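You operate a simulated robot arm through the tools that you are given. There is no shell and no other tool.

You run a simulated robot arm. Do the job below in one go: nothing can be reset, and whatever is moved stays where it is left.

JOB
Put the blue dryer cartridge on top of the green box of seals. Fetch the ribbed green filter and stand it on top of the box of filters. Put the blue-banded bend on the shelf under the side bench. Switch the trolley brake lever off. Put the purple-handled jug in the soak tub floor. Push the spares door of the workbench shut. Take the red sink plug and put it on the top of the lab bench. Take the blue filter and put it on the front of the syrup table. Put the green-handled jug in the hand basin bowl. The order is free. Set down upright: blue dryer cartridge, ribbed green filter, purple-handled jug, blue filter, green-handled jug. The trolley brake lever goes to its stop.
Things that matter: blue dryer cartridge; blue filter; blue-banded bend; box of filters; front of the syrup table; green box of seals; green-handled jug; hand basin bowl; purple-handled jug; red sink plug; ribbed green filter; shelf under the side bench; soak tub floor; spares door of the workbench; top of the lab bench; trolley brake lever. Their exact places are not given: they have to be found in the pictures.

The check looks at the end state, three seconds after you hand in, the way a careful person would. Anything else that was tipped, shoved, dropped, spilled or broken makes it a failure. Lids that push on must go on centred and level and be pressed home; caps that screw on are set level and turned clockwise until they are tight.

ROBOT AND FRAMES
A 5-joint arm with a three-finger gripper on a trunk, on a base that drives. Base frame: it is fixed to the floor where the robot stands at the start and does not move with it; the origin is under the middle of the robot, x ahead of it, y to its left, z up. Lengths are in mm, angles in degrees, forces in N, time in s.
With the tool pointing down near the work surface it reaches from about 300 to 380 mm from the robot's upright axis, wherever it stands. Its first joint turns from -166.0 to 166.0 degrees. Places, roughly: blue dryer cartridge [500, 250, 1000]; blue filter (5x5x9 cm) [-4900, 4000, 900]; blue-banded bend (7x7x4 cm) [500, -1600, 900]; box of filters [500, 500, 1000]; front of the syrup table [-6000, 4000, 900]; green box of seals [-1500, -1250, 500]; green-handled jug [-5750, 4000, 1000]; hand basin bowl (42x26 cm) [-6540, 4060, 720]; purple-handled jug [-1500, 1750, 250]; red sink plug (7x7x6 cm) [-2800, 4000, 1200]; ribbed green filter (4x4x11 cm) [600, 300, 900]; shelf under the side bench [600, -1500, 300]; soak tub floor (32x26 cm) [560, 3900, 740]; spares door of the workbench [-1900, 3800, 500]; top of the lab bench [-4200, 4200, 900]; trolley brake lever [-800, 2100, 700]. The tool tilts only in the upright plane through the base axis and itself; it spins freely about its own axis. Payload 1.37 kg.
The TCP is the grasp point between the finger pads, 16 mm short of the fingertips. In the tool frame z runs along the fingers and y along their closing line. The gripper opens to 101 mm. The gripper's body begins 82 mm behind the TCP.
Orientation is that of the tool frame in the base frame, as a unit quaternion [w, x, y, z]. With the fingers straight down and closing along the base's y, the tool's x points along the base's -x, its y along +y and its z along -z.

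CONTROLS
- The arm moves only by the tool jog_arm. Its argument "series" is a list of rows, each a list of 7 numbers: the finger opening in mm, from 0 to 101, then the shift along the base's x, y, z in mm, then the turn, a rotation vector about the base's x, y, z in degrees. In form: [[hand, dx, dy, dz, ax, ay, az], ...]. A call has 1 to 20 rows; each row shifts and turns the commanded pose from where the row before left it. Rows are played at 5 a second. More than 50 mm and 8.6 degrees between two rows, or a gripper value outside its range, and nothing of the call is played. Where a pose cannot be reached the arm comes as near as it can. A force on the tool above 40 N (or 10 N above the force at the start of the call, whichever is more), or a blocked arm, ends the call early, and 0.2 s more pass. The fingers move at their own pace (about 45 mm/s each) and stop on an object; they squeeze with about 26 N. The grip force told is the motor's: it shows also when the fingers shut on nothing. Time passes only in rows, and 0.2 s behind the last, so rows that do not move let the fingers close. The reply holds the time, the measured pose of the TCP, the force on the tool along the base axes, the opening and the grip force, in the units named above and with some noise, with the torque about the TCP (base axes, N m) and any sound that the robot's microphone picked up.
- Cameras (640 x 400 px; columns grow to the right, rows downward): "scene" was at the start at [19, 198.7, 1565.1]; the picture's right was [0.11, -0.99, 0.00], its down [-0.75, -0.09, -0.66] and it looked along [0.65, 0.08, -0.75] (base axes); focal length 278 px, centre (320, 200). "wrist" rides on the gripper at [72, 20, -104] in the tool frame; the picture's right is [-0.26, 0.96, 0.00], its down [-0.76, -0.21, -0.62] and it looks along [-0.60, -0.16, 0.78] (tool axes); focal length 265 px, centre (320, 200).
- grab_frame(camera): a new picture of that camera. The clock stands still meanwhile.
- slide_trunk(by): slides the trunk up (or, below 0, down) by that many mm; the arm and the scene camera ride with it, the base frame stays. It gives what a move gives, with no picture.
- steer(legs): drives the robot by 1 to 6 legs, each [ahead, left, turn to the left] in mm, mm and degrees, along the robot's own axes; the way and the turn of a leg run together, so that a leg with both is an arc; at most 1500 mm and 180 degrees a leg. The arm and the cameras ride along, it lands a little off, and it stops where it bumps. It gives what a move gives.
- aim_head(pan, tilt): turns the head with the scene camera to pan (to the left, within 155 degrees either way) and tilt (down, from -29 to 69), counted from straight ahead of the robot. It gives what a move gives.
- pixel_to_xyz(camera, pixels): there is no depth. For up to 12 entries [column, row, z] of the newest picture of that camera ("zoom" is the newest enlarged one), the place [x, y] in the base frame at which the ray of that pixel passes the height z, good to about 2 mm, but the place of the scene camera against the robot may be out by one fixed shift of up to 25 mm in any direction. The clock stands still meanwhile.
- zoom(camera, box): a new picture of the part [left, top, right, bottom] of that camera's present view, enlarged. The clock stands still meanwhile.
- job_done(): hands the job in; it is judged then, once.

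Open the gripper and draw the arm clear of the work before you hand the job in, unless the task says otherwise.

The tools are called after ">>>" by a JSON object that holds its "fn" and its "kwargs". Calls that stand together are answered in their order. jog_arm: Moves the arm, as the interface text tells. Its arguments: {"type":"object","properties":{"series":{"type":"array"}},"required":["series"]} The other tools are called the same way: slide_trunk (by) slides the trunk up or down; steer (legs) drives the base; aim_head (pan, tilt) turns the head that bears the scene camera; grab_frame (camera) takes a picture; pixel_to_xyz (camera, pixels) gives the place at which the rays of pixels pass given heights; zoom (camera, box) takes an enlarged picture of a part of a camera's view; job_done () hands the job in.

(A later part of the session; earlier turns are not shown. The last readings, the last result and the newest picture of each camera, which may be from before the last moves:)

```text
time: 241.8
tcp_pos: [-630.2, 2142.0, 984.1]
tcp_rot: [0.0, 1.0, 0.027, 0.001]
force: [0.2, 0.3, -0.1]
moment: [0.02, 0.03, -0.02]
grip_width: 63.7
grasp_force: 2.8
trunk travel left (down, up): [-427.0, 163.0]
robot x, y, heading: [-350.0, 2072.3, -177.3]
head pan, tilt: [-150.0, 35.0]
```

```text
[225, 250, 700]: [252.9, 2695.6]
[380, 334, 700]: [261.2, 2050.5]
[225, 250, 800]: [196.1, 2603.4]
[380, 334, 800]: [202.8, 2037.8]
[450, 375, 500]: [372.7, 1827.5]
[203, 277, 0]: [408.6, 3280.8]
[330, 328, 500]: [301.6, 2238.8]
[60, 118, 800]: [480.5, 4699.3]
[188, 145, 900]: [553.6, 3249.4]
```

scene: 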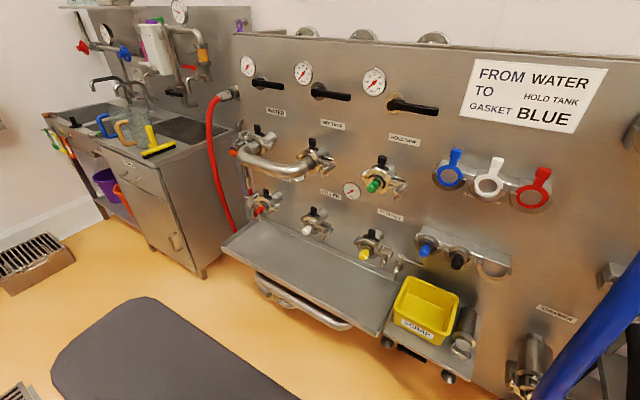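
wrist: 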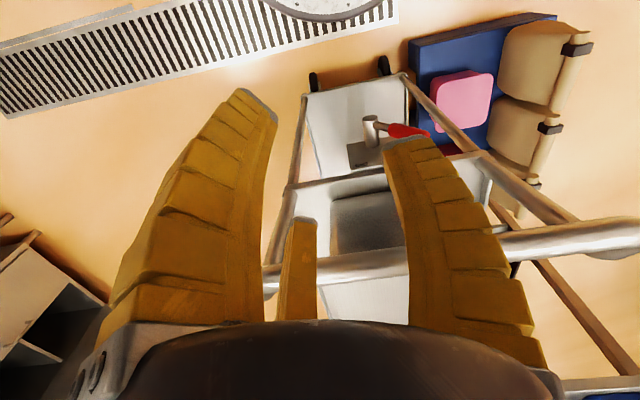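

The trough starts at x≈200, so I can back to x≈−190. I do that, straighten the heading, close the fingers and lower the trunk by 300.

>>> {"fn": "steer", "kwargs": {"legs": [[-155, 0, -2.6]]}}

>>> {"fn": "slide_trunk", "kwargs": {"by": -300}}

>>> {"fn": "jog_arm", "kwargs": {"series": [[0, -20, -30, 0, 0, 8, 0], [0, -20, -30, 0, 0, 8, 0], [0, -20, -30, 0, 0, 8, 0], [0, -20, -30, 0, 0, 8, 0], [0, -20, -20, 0, 0, 8, 0], [0, -20, 0, 0, 0, 8, 0], [0, 0, 0, 0, 0, 8, 0], [0, 0, 0, 0, 0, 8, 0], [0, 0, 0, 0, 0, 0, 0]]}}

>>> {"fn": "aim_head", "kwargs": {"pan": 0, "tilt": 40}}

>>> {"fn": "grab_frame", "kwargs": {"camera": "scene"}}

>>> {"fn": "grab_frame", "kwargs": {"camera": "wrist"}}

```text
time: 243.2
tcp_pos: [-470.3, 2158.1, 983.8]
tcp_rot: [0.0, 1.0, 0.003, 0.0]
force: [0.4, 0.9, -0.5]
moment: [-0.02, 0.05, 0.0]
grip_width: 63.3
grasp_force: 2.3
trunk travel left (down, up): [-427.0, 163.0]
robot x, y, heading: [-191.5, 2073.7, 179.9]
head pan, tilt: [-150.0, 35.0]
```

```text
time: 246.2
tcp_pos: [-472.8, 2158.2, 683.2]
tcp_rot: [0.0, 1.0, 0.004, 0.0]
force: [-0.6, -0.7, -0.4]
moment: [0.02, -0.01, -0.01]
grip_width: 63.2
grasp_force: 2.4
trunk travel left (down, up): [-127.0, 463.0]
robot x, y, heading: [-191.8, 2077.9, 179.6]
head pan, tilt: [-150.0, 35.0]
```

```text
time: 248.2
tcp_pos: [-686.3, 2076.1, 743.4]
tcp_rot: [-0.001, 0.848, 0.004, -0.53]
force: [1.4, -0.3, -0.6]
moment: [-0.01, -0.04, 0.03]
grip_width: 0.2
grasp_force: 26.1
out of reach, approached as far as the arm can: row 1, 2, 3, 4, 5, 6, 7, 8
trunk travel left (down, up): [-127.0, 463.0]
robot x, y, heading: [-194.2, 2077.6, 179.5]
head pan, tilt: [-150.0, 35.0]
```

```text
time: 250.5
tcp_pos: [-685.7, 2076.7, 743.2]
tcp_rot: [-0.002, 0.849, 0.003, -0.528]
force: [-0.2, -0.9, 0.1]
moment: [-0.01, -0.02, 0.03]
grip_width: 0.0
grasp_force: 26.3
trunk travel left (down, up): [-127.0, 463.0]
robot x, y, heading: [-197.1, 2079.8, 179.5]
head pan, tilt: [0.0, 40.0]
```

```text
taken
```

scene: 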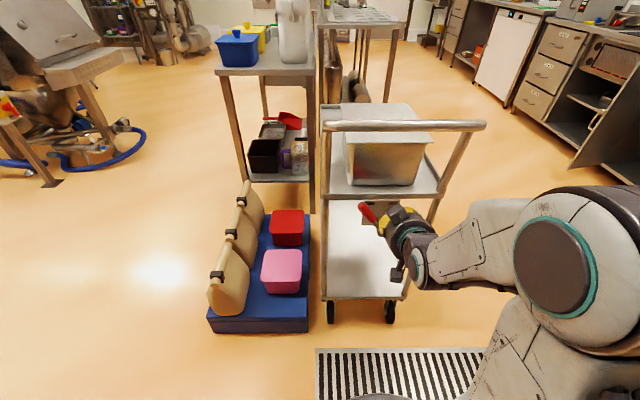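

```text
taken
```

wrist: 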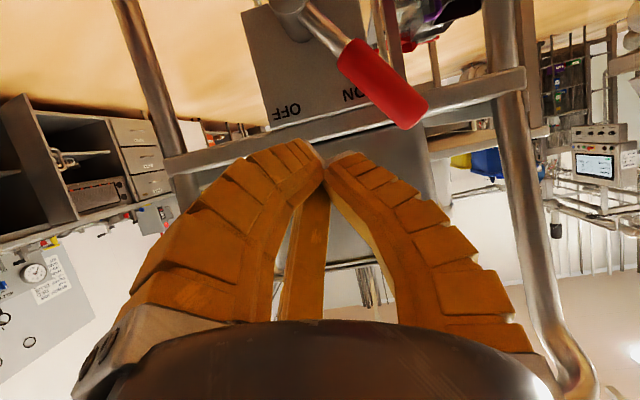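

The arm ended at (−686,2076,743) with 64° tilt because nearer poses were out of reach; no contact occurred. The wrist now clearly shows the knob and the ON/OFF plate. I step the command outward carefully to regain a reachable pose below-left of the lever.

>>> {"fn": "jog_arm", "kwargs": {"series": [[0, 0, 0, 0, 0, 0, 0]]}}

```text
time: 250.9
tcp_pos: [-685.6, 2075.9, 743.2]
tcp_rot: [-0.002, 0.848, 0.003, -0.53]
force: [-0.3, -0.3, 0.1]
moment: [0.01, 0.01, 0.0]
grip_width: 0.0
grasp_force: 26.3
trunk travel left (down, up): [-127.0, 463.0]
robot x, y, heading: [-196.3, 2076.9, 179.8]
head pan, tilt: [0.0, 40.0]
```

The command now equals the measured pose. I check the pivot and knob rays from this view against my triangulation.

>>> {"fn": "pixel_to_xyz", "kwargs": {"camera": "wrist", "pixels": [[290, 6, 629], [290, 6, 640], [290, 6, 620], [412, 117, 690], [412, 117, 700], [412, 117, 710], [345, 60, 680], [345, 60, 660]]}}

>>> {"fn": "zoom", "kwargs": {"camera": "wrist", "box": [240, 0, 440, 140]}}

```text
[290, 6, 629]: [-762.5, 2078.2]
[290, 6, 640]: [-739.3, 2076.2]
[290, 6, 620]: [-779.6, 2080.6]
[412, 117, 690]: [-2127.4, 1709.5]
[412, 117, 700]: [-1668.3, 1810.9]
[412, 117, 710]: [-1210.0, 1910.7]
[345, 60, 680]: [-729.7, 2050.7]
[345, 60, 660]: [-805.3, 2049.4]
```

```text
2.86 times, centred on (340, 70) of wrist
```

zoom: 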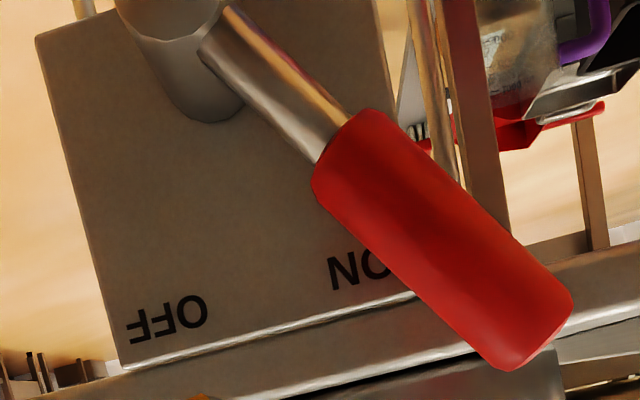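

The knob's end is at about (−752,2011,720) and the pivot at (2077,632). I move the closed fingertips to the lower-left of the lever first (y≈1993, z≈669), staying at x≈−686, following the azimuth.

>>> {"fn": "jog_arm", "kwargs": {"series": [[0, 0, -28, -25, 0, 0, 2.5], [0, 0, -28, -25, 0, 0, 2.5], [0, 0, -27, -24, 0, 0, 2.5], [0, 0, 0, 0, 0, 0, 1], [0, 0, 0, 0, 0, 0, 0]]}}

>>> {"fn": "grab_frame", "kwargs": {"camera": "wrist"}}

>>> {"fn": "zoom", "kwargs": {"camera": "scene", "box": [310, 150, 450, 300]}}

```text
time: 252.1
tcp_pos: [-705.0, 2010.2, 676.2]
tcp_rot: [0.036, 0.845, 0.065, -0.529]
force: [-0.5, -0.7, 0.7]
moment: [-0.01, 0.01, 0.02]
grip_width: 0.0
grasp_force: 26.5
out of reach, approached as far as the arm can: row 1, 2, 3
trunk travel left (down, up): [-127.0, 463.0]
robot x, y, heading: [-192.4, 2075.7, 179.6]
head pan, tilt: [0.0, 40.0]
```

```text
taken
```

wrist: 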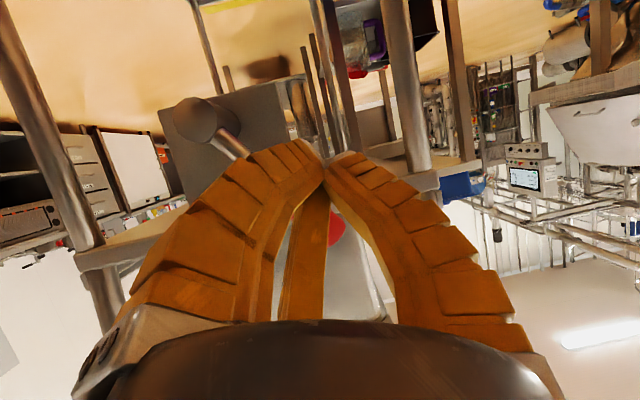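

```text
2.67 times, centred on (380, 225) of scene
```

zoom: 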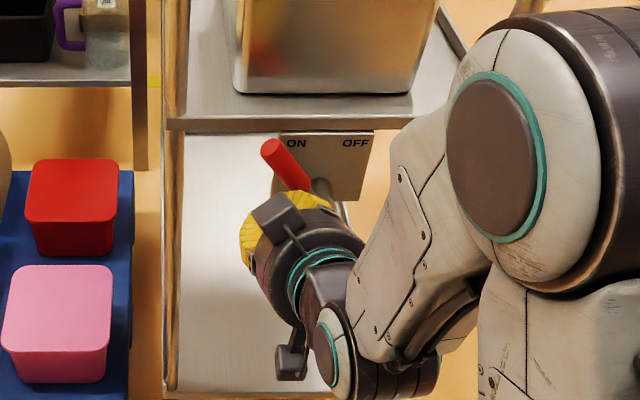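

I'm at (−705,2010,676), slightly close to the lever. I shift a little further lower-left while extending to x≈−750.

>>> {"fn": "jog_arm", "kwargs": {"series": [[0, -8, -12, -6, 0, 0, 0.5], [0, -15, -5, -3, 0, 0, 0.5], [0, -12, 0, 0, 0, 0, 0], [0, -10, 0, 0, 0, 0, 0], [0, 0, 0, 0, 0, 0, 0]]}}

>>> {"fn": "zoom", "kwargs": {"camera": "scene", "box": [310, 150, 450, 300]}}

>>> {"fn": "grab_frame", "kwargs": {"camera": "wrist"}}

```text
time: 253.3
tcp_pos: [-750.6, 1994.9, 668.4]
tcp_rot: [0.039, 0.845, 0.071, -0.529]
force: [4.0, -0.8, 0.0]
moment: [0.02, 0.08, -0.09]
grip_width: 0.0
grasp_force: 26.0
trunk travel left (down, up): [-127.0, 463.0]
robot x, y, heading: [-195.0, 2074.0, 179.7]
head pan, tilt: [0.0, 40.0]
```

```text
2.67 times, centred on (380, 225) of scene
```

zoom: 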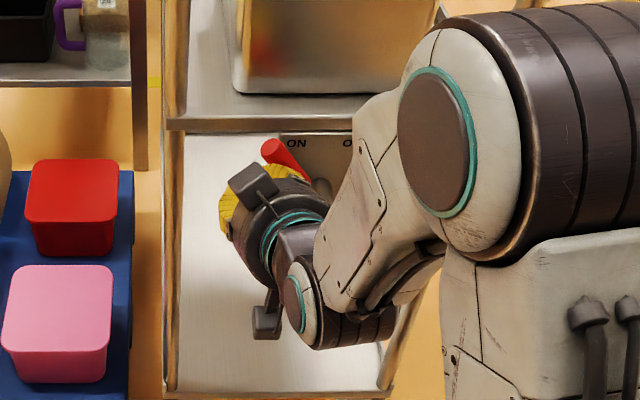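

```text
taken
```

wrist: 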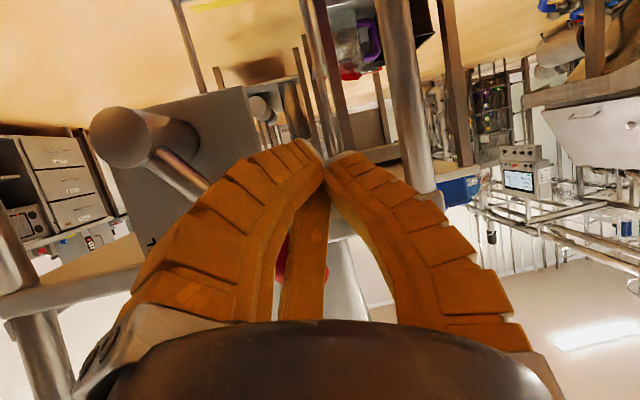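

A light 4 N touch appears: a finger is at the lever. I now sweep the fingertips up and to +y along the lever's arc in small steps.

>>> {"fn": "jog_arm", "kwargs": {"series": [[0, 0, 8, 7, 0, 0, -0.8], [0, 0, 8, 7, 0, 0, -0.8], [0, 0, 9, 6, 0, 0, -0.9], [0, 0, 9, 5, 0, 0, -0.9], [0, 0, 0, 0, 0, 0, 0]]}}

>>> {"fn": "zoom", "kwargs": {"camera": "scene", "box": [310, 150, 450, 300]}}

>>> {"fn": "grab_frame", "kwargs": {"camera": "wrist"}}

```text
time: 254.5
tcp_pos: [-751.2, 2028.3, 693.9]
tcp_rot: [0.023, 0.847, 0.046, -0.53]
force: [1.5, -0.1, -0.7]
moment: [0.02, 0.05, -0.02]
grip_width: 0.2
grasp_force: 26.0
trunk travel left (down, up): [-127.0, 463.0]
robot x, y, heading: [-195.5, 2076.8, 179.9]
head pan, tilt: [0.0, 40.0]
```

```text
2.67 times, centred on (380, 225) of scene
```

zoom: 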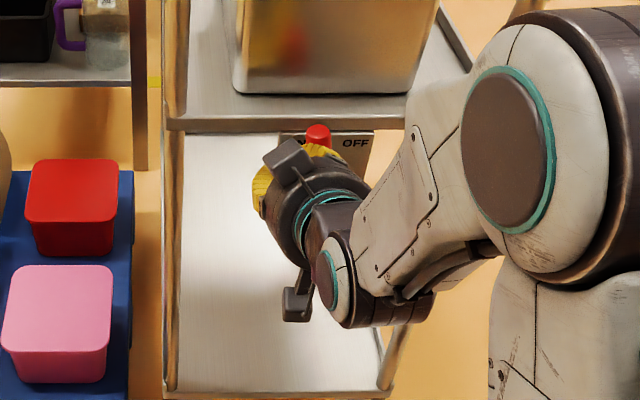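

```text
taken
```

wrist: 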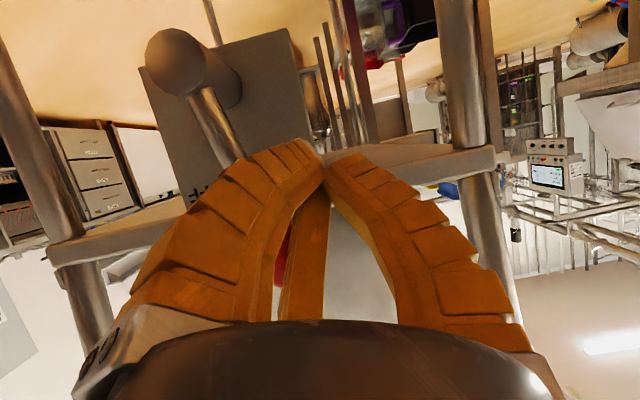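

The lever is rotating (knob now nearly upright). I continue the sweep toward OFF.

>>> {"fn": "jog_arm", "kwargs": {"series": [[0, 0, 10, 3, 0, 0, -1], [0, 0, 10, 2, 0, 0, -1], [0, 0, 10, 0, 0, 0, -1], [0, 0, 10, 0, 0, 0, -1], [0, 0, 0, 0, 0, 0, 0]]}}

>>> {"fn": "zoom", "kwargs": {"camera": "scene", "box": [310, 150, 450, 300]}}

>>> {"fn": "grab_frame", "kwargs": {"camera": "wrist"}}

```text
time: 255.7
tcp_pos: [-750.6, 2063.3, 698.6]
tcp_rot: [0.005, 0.848, 0.016, -0.53]
force: [0.4, 0.7, 0.4]
moment: [-0.02, 0.0, -0.03]
grip_width: 0.0
grasp_force: 25.6
out of reach, approached as far as the arm can: row 1, 3
trunk travel left (down, up): [-127.0, 463.0]
robot x, y, heading: [-192.1, 2076.0, 179.6]
head pan, tilt: [0.0, 40.0]
```

```text
2.67 times, centred on (380, 225) of scene
```

zoom: 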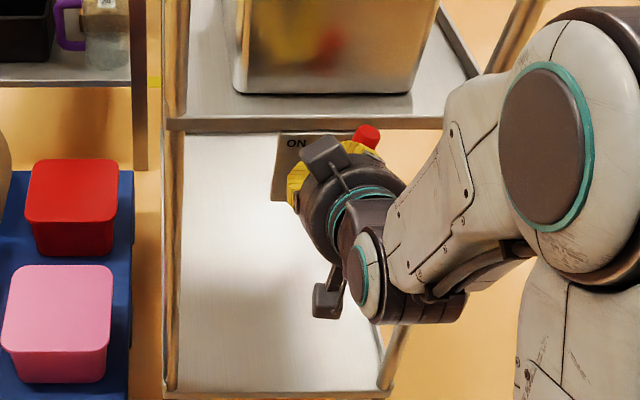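

```text
taken
```

wrist: 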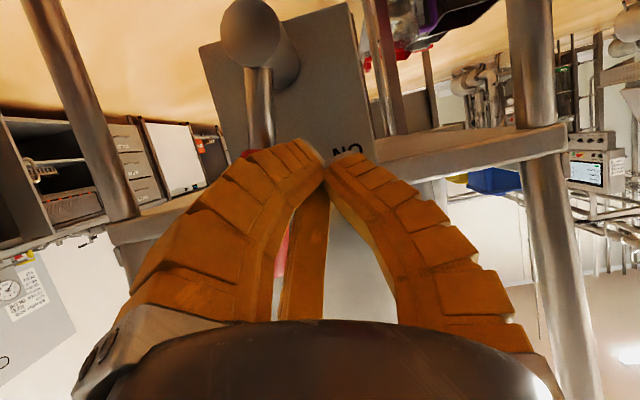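

The lever has passed vertical toward OFF. I continue pushing to its stop.

>>> {"fn": "jog_arm", "kwargs": {"series": [[0, 0, 10, 0, 0, 0, -1], [0, 0, 10, 0, 0, 0, -1], [0, 0, 10, -1, 0, 0, -1], [0, 0, 0, 0, 0, 0, 0]]}}

>>> {"fn": "zoom", "kwargs": {"camera": "scene", "box": [310, 150, 450, 300]}}

>>> {"fn": "grab_frame", "kwargs": {"camera": "wrist"}}

```text
time: 256.7
tcp_pos: [-752.4, 2087.6, 697.5]
tcp_rot: [-0.009, 0.848, -0.005, -0.53]
force: [3.9, -10.2, 1.5]
moment: [-0.17, -0.05, -0.01]
grip_width: 0.0
grasp_force: 26.0
out of reach, approached as far as the arm can: row 2
trunk travel left (down, up): [-127.0, 463.0]
robot x, y, heading: [-198.8, 2075.1, 180.0]
head pan, tilt: [0.0, 40.0]
```

```text
2.67 times, centred on (380, 225) of scene
```

zoom: 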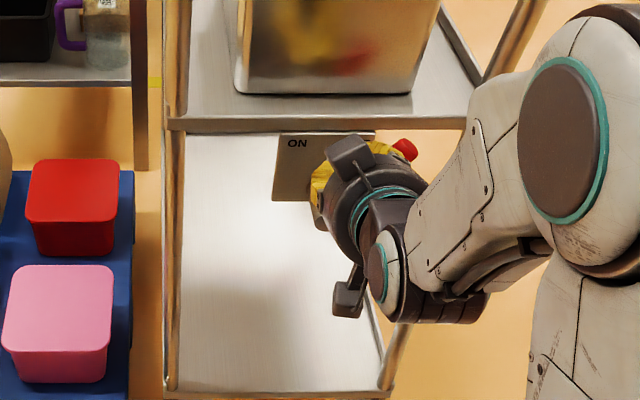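

```text
taken
```

wrist: 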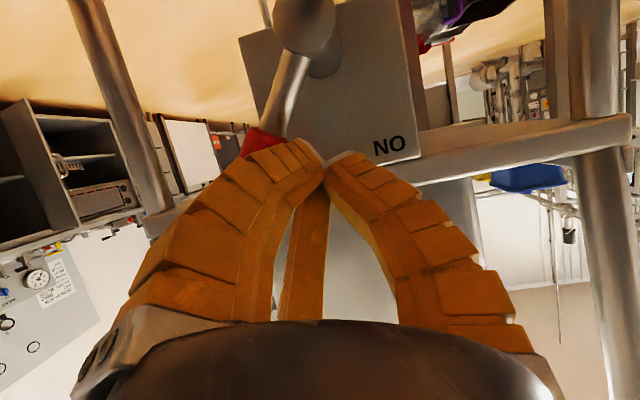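

A −10 N reaction shows it is reaching the stop. I push just a little more to confirm.

>>> {"fn": "jog_arm", "kwargs": {"series": [[0, 0, 4, 0, 0, 0, 0], [0, 0, 0, 0, 0, 0, 0]]}}

>>> {"fn": "grab_frame", "kwargs": {"camera": "wrist"}}

```text
time: 257.3
tcp_pos: [-751.8, 2087.6, 696.4]
tcp_rot: [-0.01, 0.848, -0.006, -0.53]
force: [4.5, -11.8, 3.2]
moment: [-0.19, -0.07, -0.05]
grip_width: 0.3
grasp_force: 26.0
out of reach, approached as far as the arm can: row 1
trunk travel left (down, up): [-127.0, 463.0]
robot x, y, heading: [-192.2, 2076.8, 179.6]
head pan, tilt: [0.0, 40.0]
```

```text
taken
```

wrist: 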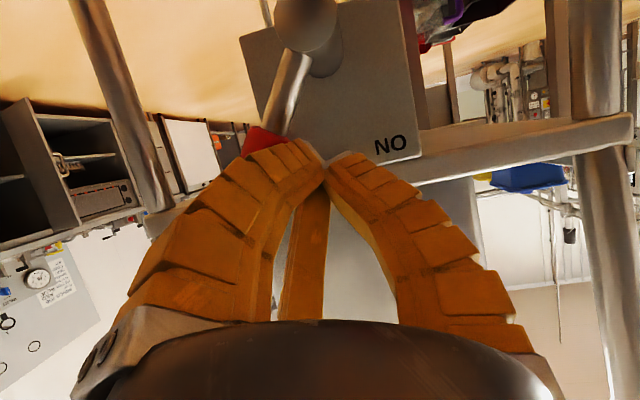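

The last nudge was limited by the yaw; I add the matching yaw and push a few more millimetres to make sure it's at the stop.

>>> {"fn": "jog_arm", "kwargs": {"series": [[0, 0, 4, 0, 0, 0, -1.5], [0, 0, 3, 0, 0, 0, -0.5], [0, 0, 0, 0, 0, 0, 0]]}}

>>> {"fn": "grab_frame", "kwargs": {"camera": "wrist"}}

>>> {"fn": "zoom", "kwargs": {"camera": "scene", "box": [310, 150, 450, 300]}}

```text
time: 258.1
tcp_pos: [-752.0, 2090.6, 698.1]
tcp_rot: [-0.011, 0.848, -0.012, -0.53]
force: [7.3, -38.5, 5.8]
moment: [-0.59, -0.08, 0.0]
grip_width: 0.0
grasp_force: 26.5
trunk travel left (down, up): [-127.0, 463.0]
robot x, y, heading: [-195.8, 2074.4, 179.9]
head pan, tilt: [0.0, 40.0]
```

```text
taken
```

wrist: 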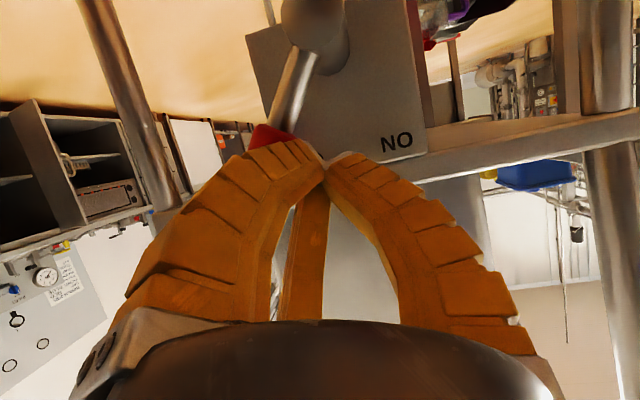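

```text
2.67 times, centred on (380, 225) of scene
```

zoom: 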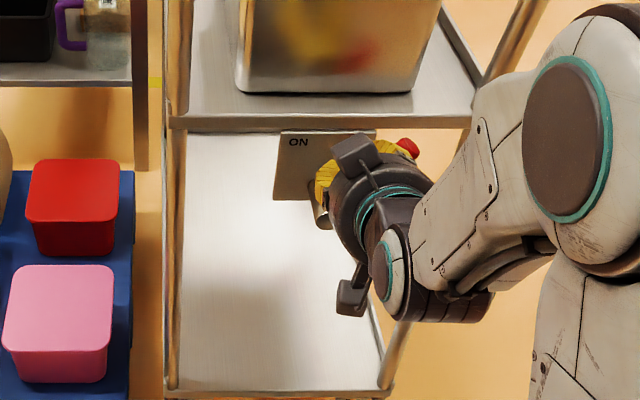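

The reaction jumped to 38 N: the lever is at its stop. I release by backing off in −y, then withdraw toward the robot.

>>> {"fn": "jog_arm", "kwargs": {"series": [[0, 0, -8, 0, 0, 0, 1], [0, 0, -10, 0, 0, 0, 1], [0, 15, -8, 0, 0, 0, 0.5], [0, 25, 0, 0, 0, 0, 0], [0, 0, 0, 0, 0, 0, 0]]}}

>>> {"fn": "zoom", "kwargs": {"camera": "wrist", "box": [180, 0, 460, 180]}}

>>> {"fn": "zoom", "kwargs": {"camera": "scene", "box": [310, 150, 450, 300]}}

```text
time: 259.3
tcp_pos: [-711.3, 2075.6, 695.7]
tcp_rot: [-0.001, 0.848, 0.001, -0.53]
force: [0.4, -0.4, 0.5]
moment: [0.01, 0.03, 0.01]
grip_width: 0.0
grasp_force: 25.9
out of reach, approached as far as the arm can: row 3
trunk travel left (down, up): [-127.0, 463.0]
robot x, y, heading: [-193.7, 2070.9, 180.1]
head pan, tilt: [0.0, 40.0]
```

```text
2.22 times, centred on (320, 90) of wrist
```

zoom: 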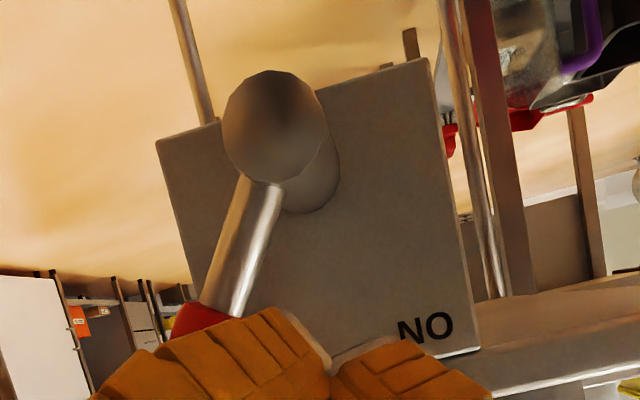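

```text
2.67 times, centred on (380, 225) of scene
```

zoom: 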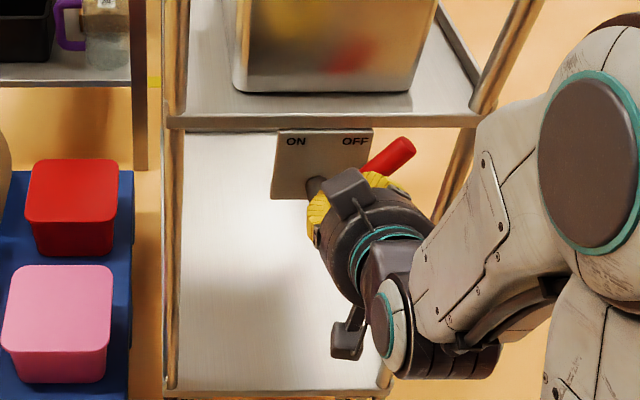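

The lever points to OFF. I back the base 55 mm and bring the tool upright while retracting the hand.

>>> {"fn": "steer", "kwargs": {"legs": [[-55, 0, 0]]}}

>>> {"fn": "jog_arm", "kwargs": {"series": [[0, 15, 0, 10, 0, -8, 0], [0, 15, 0, 10, 0, -8, 0], [0, 15, 0, 10, 0, -8, 0], [0, 15, 0, 10, 0, -8, 0], [0, 15, 0, 10, 0, -8, 0], [0, 15, 0, 10, 0, -8, 0], [0, 15, 0, 10, 0, -8, 0], [0, 10, 0, 10, 0, -8, 0], [20, 0, 0, 0, 0, 0, 0]]}}

>>> {"fn": "grab_frame", "kwargs": {"camera": "scene"}}

```text
time: 260.3
tcp_pos: [-657.0, 2075.0, 696.7]
tcp_rot: [-0.001, 0.848, 0.002, -0.53]
force: [0.0, 0.1, -0.1]
moment: [0.0, 0.02, 0.01]
grip_width: 0.0
grasp_force: 26.2
trunk travel left (down, up): [-127.0, 463.0]
robot x, y, heading: [-138.0, 2075.3, 180.0]
head pan, tilt: [0.0, 40.0]
```

```text
time: 262.3
tcp_pos: [-541.1, 2075.5, 775.5]
tcp_rot: [-0.001, 1.0, 0.002, 0.001]
force: [-0.2, -1.1, -0.6]
moment: [0.01, -0.01, 0.0]
grip_width: 25.1
grasp_force: 4.1
trunk travel left (down, up): [-127.0, 463.0]
robot x, y, heading: [-136.4, 2076.2, 180.0]
head pan, tilt: [0.0, 40.0]
```

```text
taken
```

scene: 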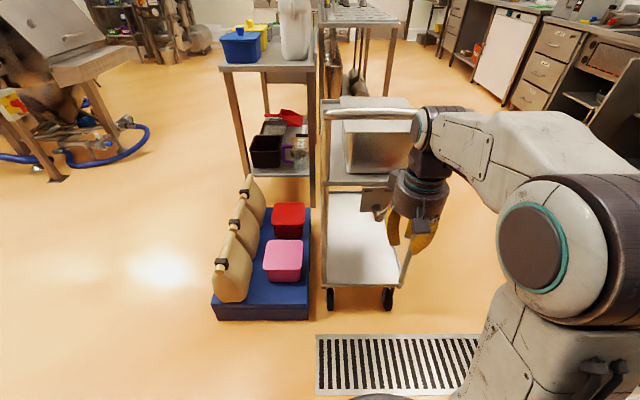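

Next the jug: I drive around behind the trolley (y≈2700) and then face −y behind the table.

>>> {"fn": "steer", "kwargs": {"legs": [[60, 0, 0], [0, -620, 0], [1390, 0, 0], [0, 0, 90]]}}

>>> {"fn": "slide_trunk", "kwargs": {"by": 250}}

>>> {"fn": "aim_head", "kwargs": {"pan": 0, "tilt": 35}}

>>> {"fn": "grab_frame", "kwargs": {"camera": "scene"}}

```text
time: 276.8
tcp_pos: [-1613.9, 2299.6, 776.9]
tcp_rot: [0.0, 0.707, 0.707, 0.0]
force: [0.5, 0.4, -1.3]
moment: [0.04, 0.01, 0.0]
grip_width: 25.2
grasp_force: 3.6
trunk travel left (down, up): [-127.0, 463.0]
robot x, y, heading: [-1611.9, 2701.2, -90.2]
head pan, tilt: [0.0, 40.0]
```

```text
time: 279.3
tcp_pos: [-1613.9, 2300.4, 1026.3]
tcp_rot: [0.0, 0.708, 0.707, 0.0]
force: [-0.9, -0.2, -0.3]
moment: [-0.01, -0.01, 0.0]
grip_width: 25.4
grasp_force: 4.3
trunk travel left (down, up): [-377.0, 213.0]
robot x, y, heading: [-1611.2, 2703.6, -90.4]
head pan, tilt: [0.0, 40.0]
```

```text
time: 280.0
tcp_pos: [-1613.7, 2298.8, 1025.7]
tcp_rot: [0.0, 0.707, 0.707, 0.0]
force: [0.4, -0.4, -0.2]
moment: [-0.03, 0.0, -0.01]
grip_width: 25.5
grasp_force: 4.2
trunk travel left (down, up): [-377.0, 213.0]
robot x, y, heading: [-1612.9, 2703.0, -90.9]
head pan, tilt: [0.0, 35.0]
```

```text
taken
```

scene: 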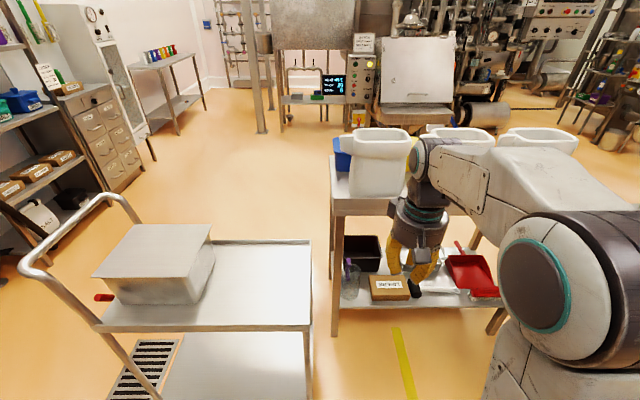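

The jug is at (350,280) in front of the black box, next to the LINERS box. I zoom in.

>>> {"fn": "zoom", "kwargs": {"camera": "scene", "box": [310, 200, 460, 340]}}

>>> {"fn": "pixel_to_xyz", "kwargs": {"camera": "scene", "pixels": [[350, 298, 250], [350, 270, 400], [350, 266, 420], [337, 333, 0], [497, 333, 0], [337, 308, 250], [371, 299, 250], [410, 297, 250], [335, 215, 850], [330, 205, 900]]}}

>>> {"fn": "grab_frame", "kwargs": {"camera": "wrist"}}

```text
2.86 times, centred on (385, 270) of scene
```

zoom: 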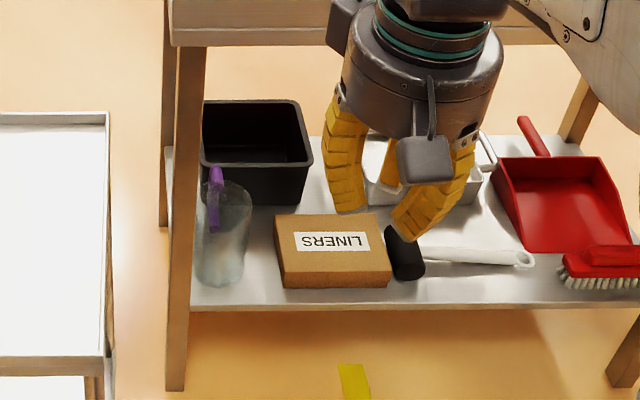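

```text
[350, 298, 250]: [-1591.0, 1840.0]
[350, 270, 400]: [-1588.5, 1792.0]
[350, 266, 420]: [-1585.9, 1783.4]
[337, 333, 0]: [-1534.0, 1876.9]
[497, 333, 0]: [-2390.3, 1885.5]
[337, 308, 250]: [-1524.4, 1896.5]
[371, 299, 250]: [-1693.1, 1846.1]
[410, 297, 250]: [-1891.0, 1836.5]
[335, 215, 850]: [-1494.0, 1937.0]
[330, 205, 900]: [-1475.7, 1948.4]
```

```text
taken
```

wrist: 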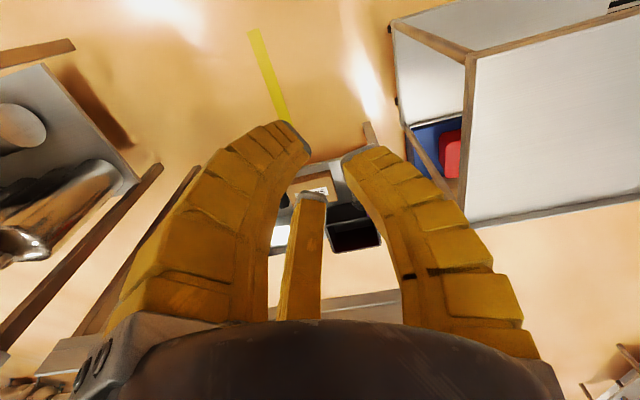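

I lower the trunk so that the wrist camera can look under the table at the jug, opening the hand and rotating it +10°.

>>> {"fn": "slide_trunk", "kwargs": {"by": -370}}

>>> {"fn": "jog_arm", "kwargs": {"series": [[101, 0, 0, -30, 0, 0, 5], [101, 0, 0, -40, 0, 0, 5], [101, 0, 0, -40, 0, 0, 0], [101, 0, 0, 0, 0, 0, 0], [101, 0, 0, 0, 0, 0, 0]]}}

>>> {"fn": "grab_frame", "kwargs": {"camera": "wrist"}}

>>> {"fn": "aim_head", "kwargs": {"pan": 5, "tilt": 25}}

>>> {"fn": "grab_frame", "kwargs": {"camera": "scene"}}

>>> {"fn": "zoom", "kwargs": {"camera": "scene", "box": [320, 180, 460, 320]}}

```text
time: 283.6
tcp_pos: [-1615.1, 2299.4, 655.7]
tcp_rot: [0.0, 0.707, 0.707, 0.0]
force: [0.1, 0.0, -0.5]
moment: [-0.01, 0.02, -0.01]
grip_width: 25.2
grasp_force: 3.8
trunk travel left (down, up): [-7.0, 583.0]
robot x, y, heading: [-1611.9, 2697.6, -90.4]
head pan, tilt: [0.0, 35.0]
```

```text
time: 284.8
tcp_pos: [-1616.0, 2300.7, 544.8]
tcp_rot: [0.0, 0.643, 0.766, 0.0]
force: [-0.1, 0.3, 0.2]
moment: [-0.01, -0.01, -0.02]
grip_width: 100.5
grasp_force: 0.0
trunk travel left (down, up): [-7.0, 583.0]
robot x, y, heading: [-1614.5, 2702.8, -90.2]
head pan, tilt: [0.0, 35.0]
```

```text
taken
```

wrist: 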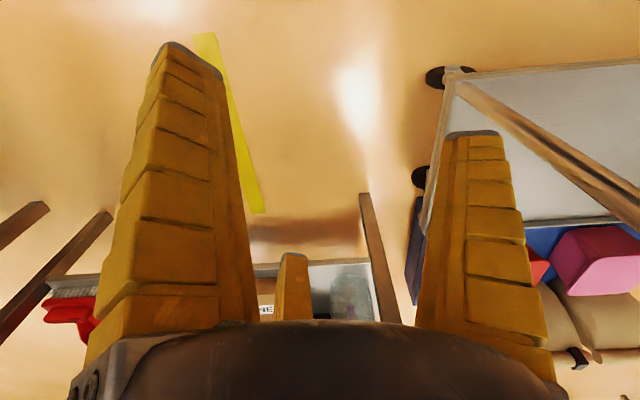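

```text
time: 285.5
tcp_pos: [-1615.4, 2300.7, 545.4]
tcp_rot: [0.0, 0.643, 0.766, 0.0]
force: [0.2, 0.2, -0.8]
moment: [0.03, -0.02, 0.04]
grip_width: 100.6
grasp_force: 0.0
trunk travel left (down, up): [-7.0, 583.0]
robot x, y, heading: [-1613.2, 2699.8, -90.6]
head pan, tilt: [5.0, 25.0]
```

```text
taken
```

scene: 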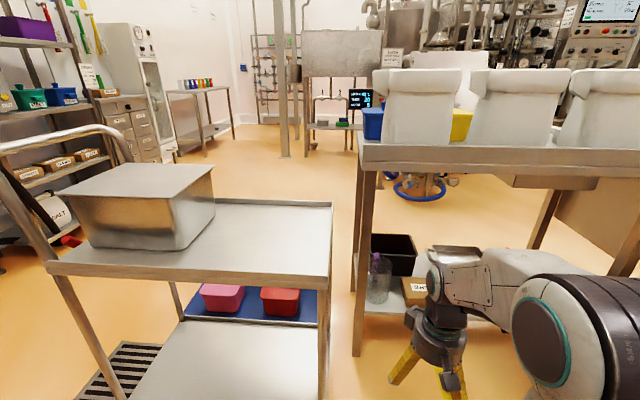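

```text
2.86 times, centred on (390, 250) of scene
```

zoom: 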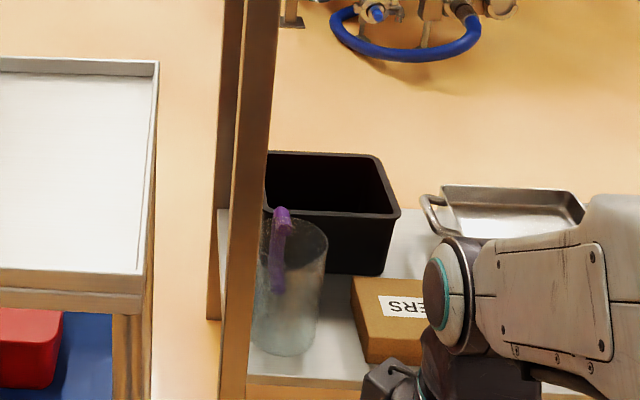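

The jug is about 75–80 mm wide and ~170 tall. I drive 200 mm closer to view it with the wrist camera.

>>> {"fn": "steer", "kwargs": {"legs": [[200, 0, 0.4]]}}

>>> {"fn": "grab_frame", "kwargs": {"camera": "wrist"}}

>>> {"fn": "zoom", "kwargs": {"camera": "wrist", "box": [240, 120, 440, 300]}}

>>> {"fn": "grab_frame", "kwargs": {"camera": "scene"}}

```text
time: 287.1
tcp_pos: [-1614.9, 2100.7, 545.3]
tcp_rot: [-0.001, 0.641, 0.768, 0.0]
force: [-0.4, 0.5, 0.2]
moment: [-0.03, -0.02, 0.03]
grip_width: 100.6
grasp_force: 0.1
trunk travel left (down, up): [-7.0, 583.0]
robot x, y, heading: [-1613.5, 2497.1, -90.2]
head pan, tilt: [5.0, 25.0]
```

```text
taken
```

wrist: 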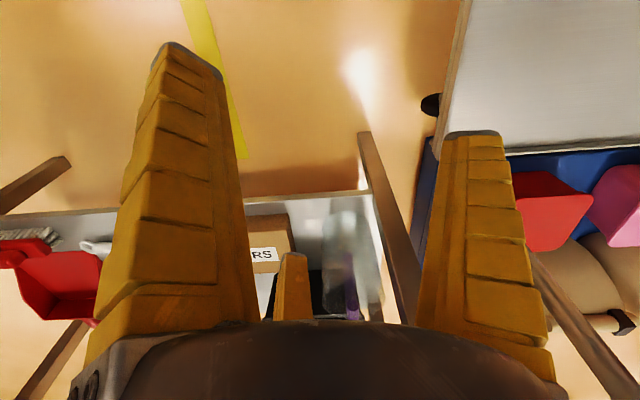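

```text
2.22 times, centred on (340, 210) of wrist
```

zoom: 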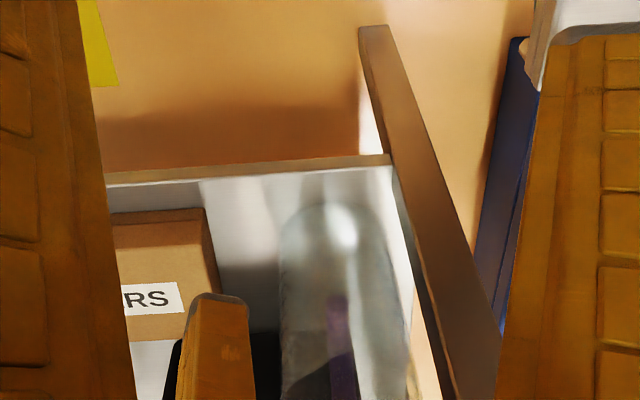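

```text
taken
```

scene: 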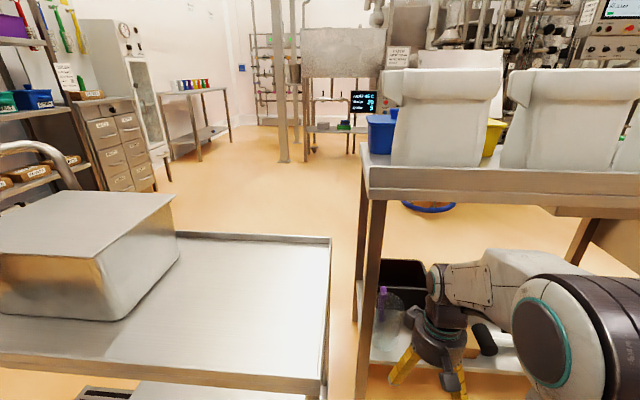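

I measure the jug's base outline, the shelf edge and the leg from this wrist view.

>>> {"fn": "pixel_to_xyz", "kwargs": {"camera": "wrist", "pixels": [[364, 133, 0], [346.8, 212, 250], [346.8, 212, 270], [324.5, 226, 250], [369, 226, 250], [300, 194, 250], [300, 194, 270], [385, 290, 350], [352, 255, 350], [374, 192, 250]]}}

>>> {"fn": "pixel_to_xyz", "kwargs": {"camera": "scene", "pixels": [[390, 360, 250], [390, 360, 270], [388, 300, 420], [358, 397, 0], [372, 345, 260]]}}

>>> {"fn": "zoom", "kwargs": {"camera": "scene", "box": [340, 240, 460, 400]}}

```text
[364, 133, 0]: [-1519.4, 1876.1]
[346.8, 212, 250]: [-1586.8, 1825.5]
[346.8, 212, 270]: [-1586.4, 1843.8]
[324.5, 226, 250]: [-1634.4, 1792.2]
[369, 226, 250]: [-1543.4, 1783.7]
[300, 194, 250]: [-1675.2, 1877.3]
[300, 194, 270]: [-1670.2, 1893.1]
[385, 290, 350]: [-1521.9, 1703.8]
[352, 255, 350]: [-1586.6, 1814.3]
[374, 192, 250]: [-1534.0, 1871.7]
```

```text
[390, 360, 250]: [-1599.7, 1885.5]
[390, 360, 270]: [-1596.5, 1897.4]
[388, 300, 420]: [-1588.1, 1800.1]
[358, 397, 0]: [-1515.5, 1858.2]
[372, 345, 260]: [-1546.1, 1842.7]
```

```text
2.50 times, centred on (400, 320) of scene
```

zoom: 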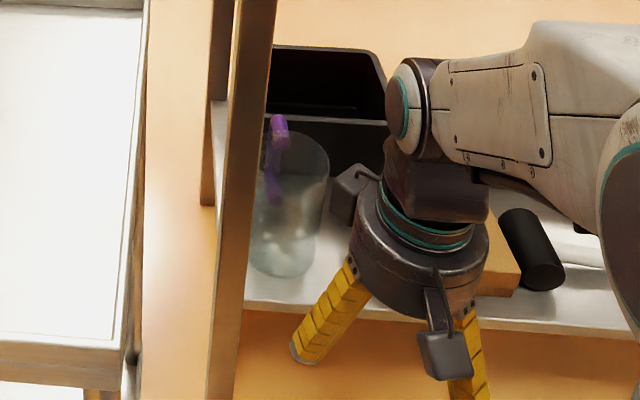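

Jug centre from the wrist view: about (−1589,1785), radius ≈43. I back off 80 mm, extend the arm to ~550 mm reach at z≈455 so that only the low part of the arm goes under the table.

>>> {"fn": "steer", "kwargs": {"legs": [[-90, -24, 0.2]]}}

>>> {"fn": "jog_arm", "kwargs": {"series": [[101, 0, -30, -18, 0, 0, 0], [101, 0, -30, -18, 0, 0, 0], [101, 0, -30, -18, 0, 0, 0], [101, 0, -30, -18, 0, 0, 0], [101, 0, -30, -18, 0, 0, 0], [101, 0, 0, 0, 0, 0, 0]]}}

>>> {"fn": "grab_frame", "kwargs": {"camera": "scene"}}

>>> {"fn": "grab_frame", "kwargs": {"camera": "wrist"}}

```text
time: 288.2
tcp_pos: [-1637.6, 2190.8, 544.3]
tcp_rot: [0.0, 0.64, 0.769, 0.0]
force: [0.3, 0.2, 0.2]
moment: [-0.05, 0.0, 0.01]
grip_width: 100.6
grasp_force: 0.1
trunk travel left (down, up): [-7.0, 583.0]
robot x, y, heading: [-1638.5, 2592.0, -90.2]
head pan, tilt: [5.0, 25.0]
```

```text
time: 289.6
tcp_pos: [-1636.1, 2043.2, 457.1]
tcp_rot: [0.0, 0.639, 0.769, -0.001]
force: [0.1, 0.0, -0.7]
moment: [-0.01, 0.02, 0.03]
grip_width: 100.7
grasp_force: 0.1
trunk travel left (down, up): [-7.0, 583.0]
robot x, y, heading: [-1635.0, 2593.3, -90.0]
head pan, tilt: [5.0, 25.0]
```

```text
taken
```

scene: 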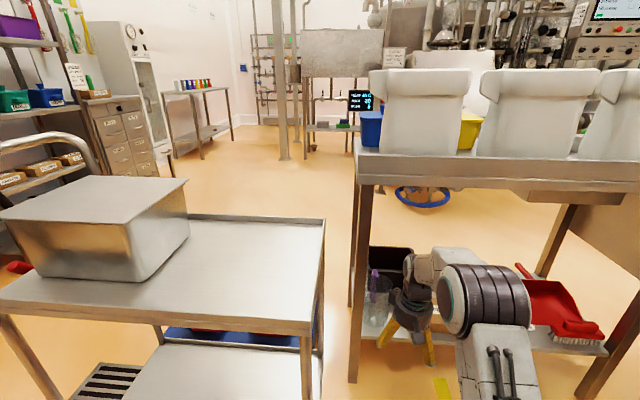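

```text
taken
```

wrist: 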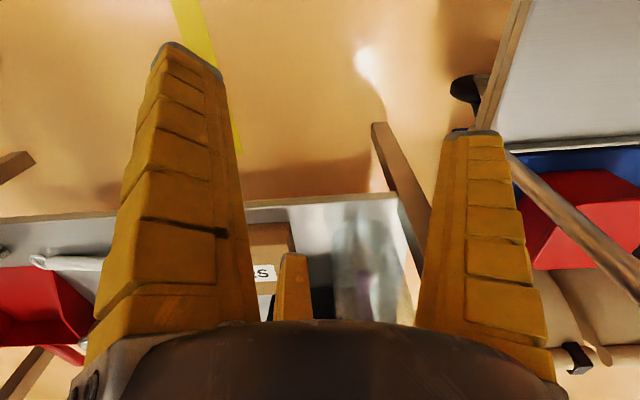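

I had shifted the wrong way sideways, which is useful: I enter at x≈−1637 to clear the table leg with finger B, then shift +48 to be over the jug. First I raise slightly and extend 15 mm more.

>>> {"fn": "jog_arm", "kwargs": {"series": [[101, 0, -15, 13, 0, 0, 0], [101, 0, 0, 0, 0, 0, 0]]}}

>>> {"fn": "steer", "kwargs": {"legs": [[140, 0, 0]]}}

>>> {"fn": "grab_frame", "kwargs": {"camera": "scene"}}

>>> {"fn": "zoom", "kwargs": {"camera": "scene", "box": [340, 140, 560, 400]}}

```text
time: 290.2
tcp_pos: [-1634.4, 2027.8, 469.1]
tcp_rot: [0.001, 0.64, 0.769, 0.0]
force: [0.7, -0.1, -0.6]
moment: [0.01, 0.01, 0.01]
grip_width: 100.7
grasp_force: 0.0
trunk travel left (down, up): [-7.0, 583.0]
robot x, y, heading: [-1642.1, 2589.6, -89.8]
head pan, tilt: [5.0, 25.0]
```

```text
time: 291.5
tcp_pos: [-1635.9, 1888.4, 470.4]
tcp_rot: [0.0, 0.64, 0.768, 0.001]
force: [0.1, -0.1, 0.1]
moment: [0.0, -0.01, 0.0]
grip_width: 100.6
grasp_force: 0.0
trunk travel left (down, up): [-7.0, 583.0]
robot x, y, heading: [-1636.8, 2454.1, -89.9]
head pan, tilt: [5.0, 25.0]
```

```text
taken
```

scene: 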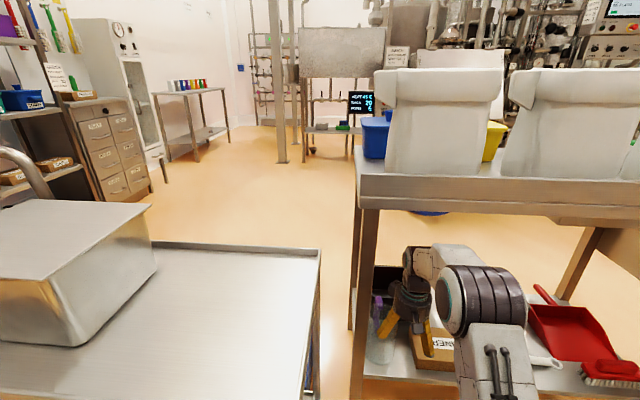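

```text
1.54 times, centred on (450, 270) of scene
```

zoom: 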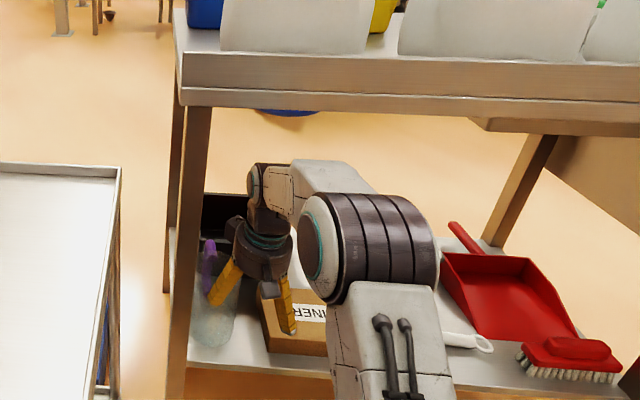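

Clearances look good. I continue forward 103 mm to bring the hand level with the jug, then look.

>>> {"fn": "steer", "kwargs": {"legs": [[100, 0, 0]]}}

>>> {"fn": "grab_frame", "kwargs": {"camera": "scene"}}

>>> {"fn": "zoom", "kwargs": {"camera": "scene", "box": [340, 220, 500, 400]}}

>>> {"fn": "grab_frame", "kwargs": {"camera": "wrist"}}

```text
time: 292.6
tcp_pos: [-1627.2, 1841.3, 468.8]
tcp_rot: [0.0, 0.627, 0.779, -0.001]
force: [-0.1, -0.4, -0.9]
moment: [-0.02, 0.0, -0.01]
grip_width: 100.7
grasp_force: 0.1
trunk travel left (down, up): [-7.0, 583.0]
robot x, y, heading: [-1649.0, 2406.9, -87.9]
head pan, tilt: [5.0, 25.0]
stopped in leg 1: the robot was blocked; the commanded pose is now the measured one
```

```text
taken
```

scene: 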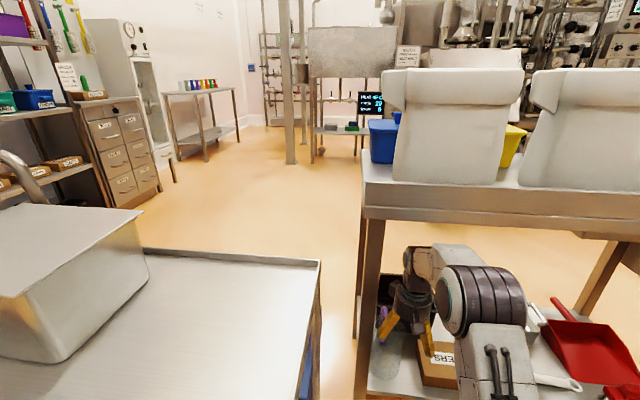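

```text
2.22 times, centred on (420, 310) of scene
```

zoom: 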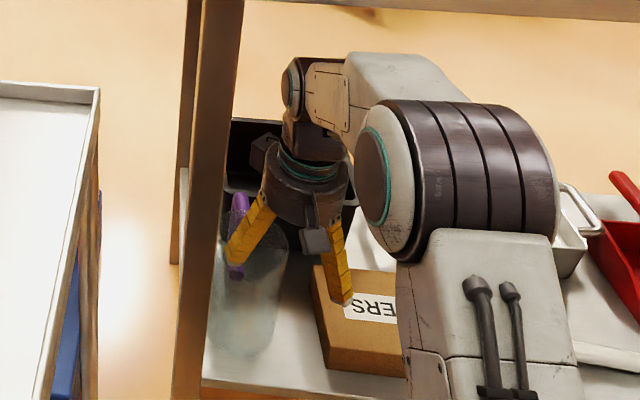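

```text
taken
```

wrist: 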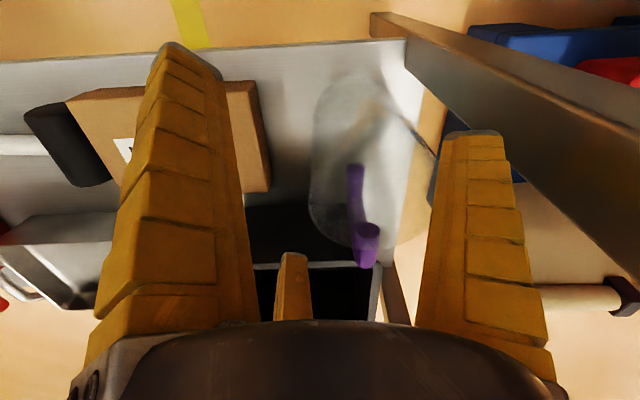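

The base got blocked – its left rim meets the trolley's lower corner. I back off 50 mm immediately and check whether the trolley moved.

>>> {"fn": "steer", "kwargs": {"legs": [[-50, 0, -2]]}}

>>> {"fn": "aim_head", "kwargs": {"pan": 50, "tilt": 45}}

>>> {"fn": "grab_frame", "kwargs": {"camera": "scene"}}

>>> {"fn": "pixel_to_xyz", "kwargs": {"camera": "scene", "pixels": [[320, 200, 0], [320, 200, 250], [320, 200, 750]]}}

```text
time: 293.5
tcp_pos: [-1650.0, 1890.0, 470.3]
tcp_rot: [0.0, 0.639, 0.769, 0.0]
force: [-0.4, 0.6, 0.2]
moment: [0.01, -0.01, -0.02]
grip_width: 100.6
grasp_force: 0.1
trunk travel left (down, up): [-7.0, 583.0]
robot x, y, heading: [-1651.4, 2456.7, -89.9]
head pan, tilt: [5.0, 25.0]
```

```text
time: 294.6
tcp_pos: [-1648.5, 1890.3, 469.4]
tcp_rot: [0.0, 0.64, 0.768, 0.0]
force: [-0.6, -0.2, -0.2]
moment: [-0.04, 0.01, -0.02]
grip_width: 100.5
grasp_force: 0.1
trunk travel left (down, up): [-7.0, 583.0]
robot x, y, heading: [-1648.5, 2455.3, -89.7]
head pan, tilt: [50.0, 45.0]
```

```text
taken
```

scene: 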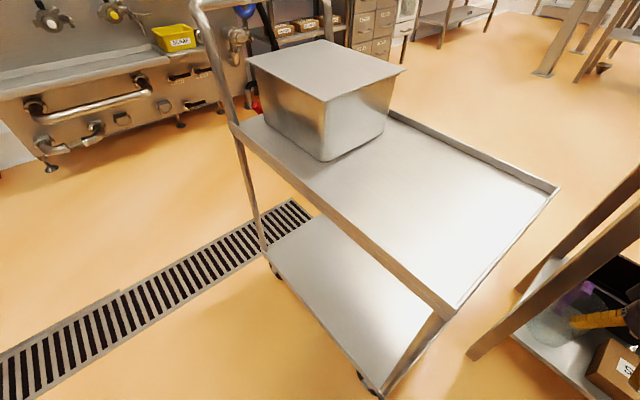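

```text
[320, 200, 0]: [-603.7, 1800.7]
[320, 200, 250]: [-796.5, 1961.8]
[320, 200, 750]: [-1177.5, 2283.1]
```

I compute the trolley's corner coordinates to see if it shifted or rotated.

>>> {"fn": "pixel_to_xyz", "kwargs": {"camera": "scene", "pixels": [[236, 130, 750], [454, 313, 750], [557, 190, 750], [382, 390, 250], [366, 378, 50], [275, 270, 50], [266, 245, 250]]}}

>>> {"fn": "zoom", "kwargs": {"camera": "scene", "box": [200, 60, 400, 200]}}

```text
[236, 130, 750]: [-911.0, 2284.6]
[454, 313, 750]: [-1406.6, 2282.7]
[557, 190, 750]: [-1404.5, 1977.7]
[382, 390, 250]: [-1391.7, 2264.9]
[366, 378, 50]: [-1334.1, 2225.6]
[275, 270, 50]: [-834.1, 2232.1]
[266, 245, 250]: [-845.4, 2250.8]
```

```text
2.86 times, centred on (300, 130) of scene
```

zoom: 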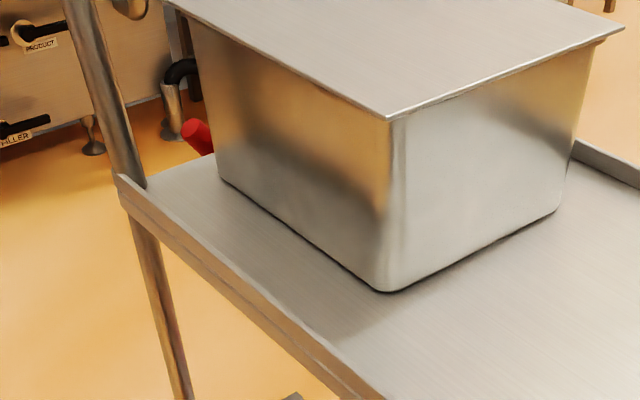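

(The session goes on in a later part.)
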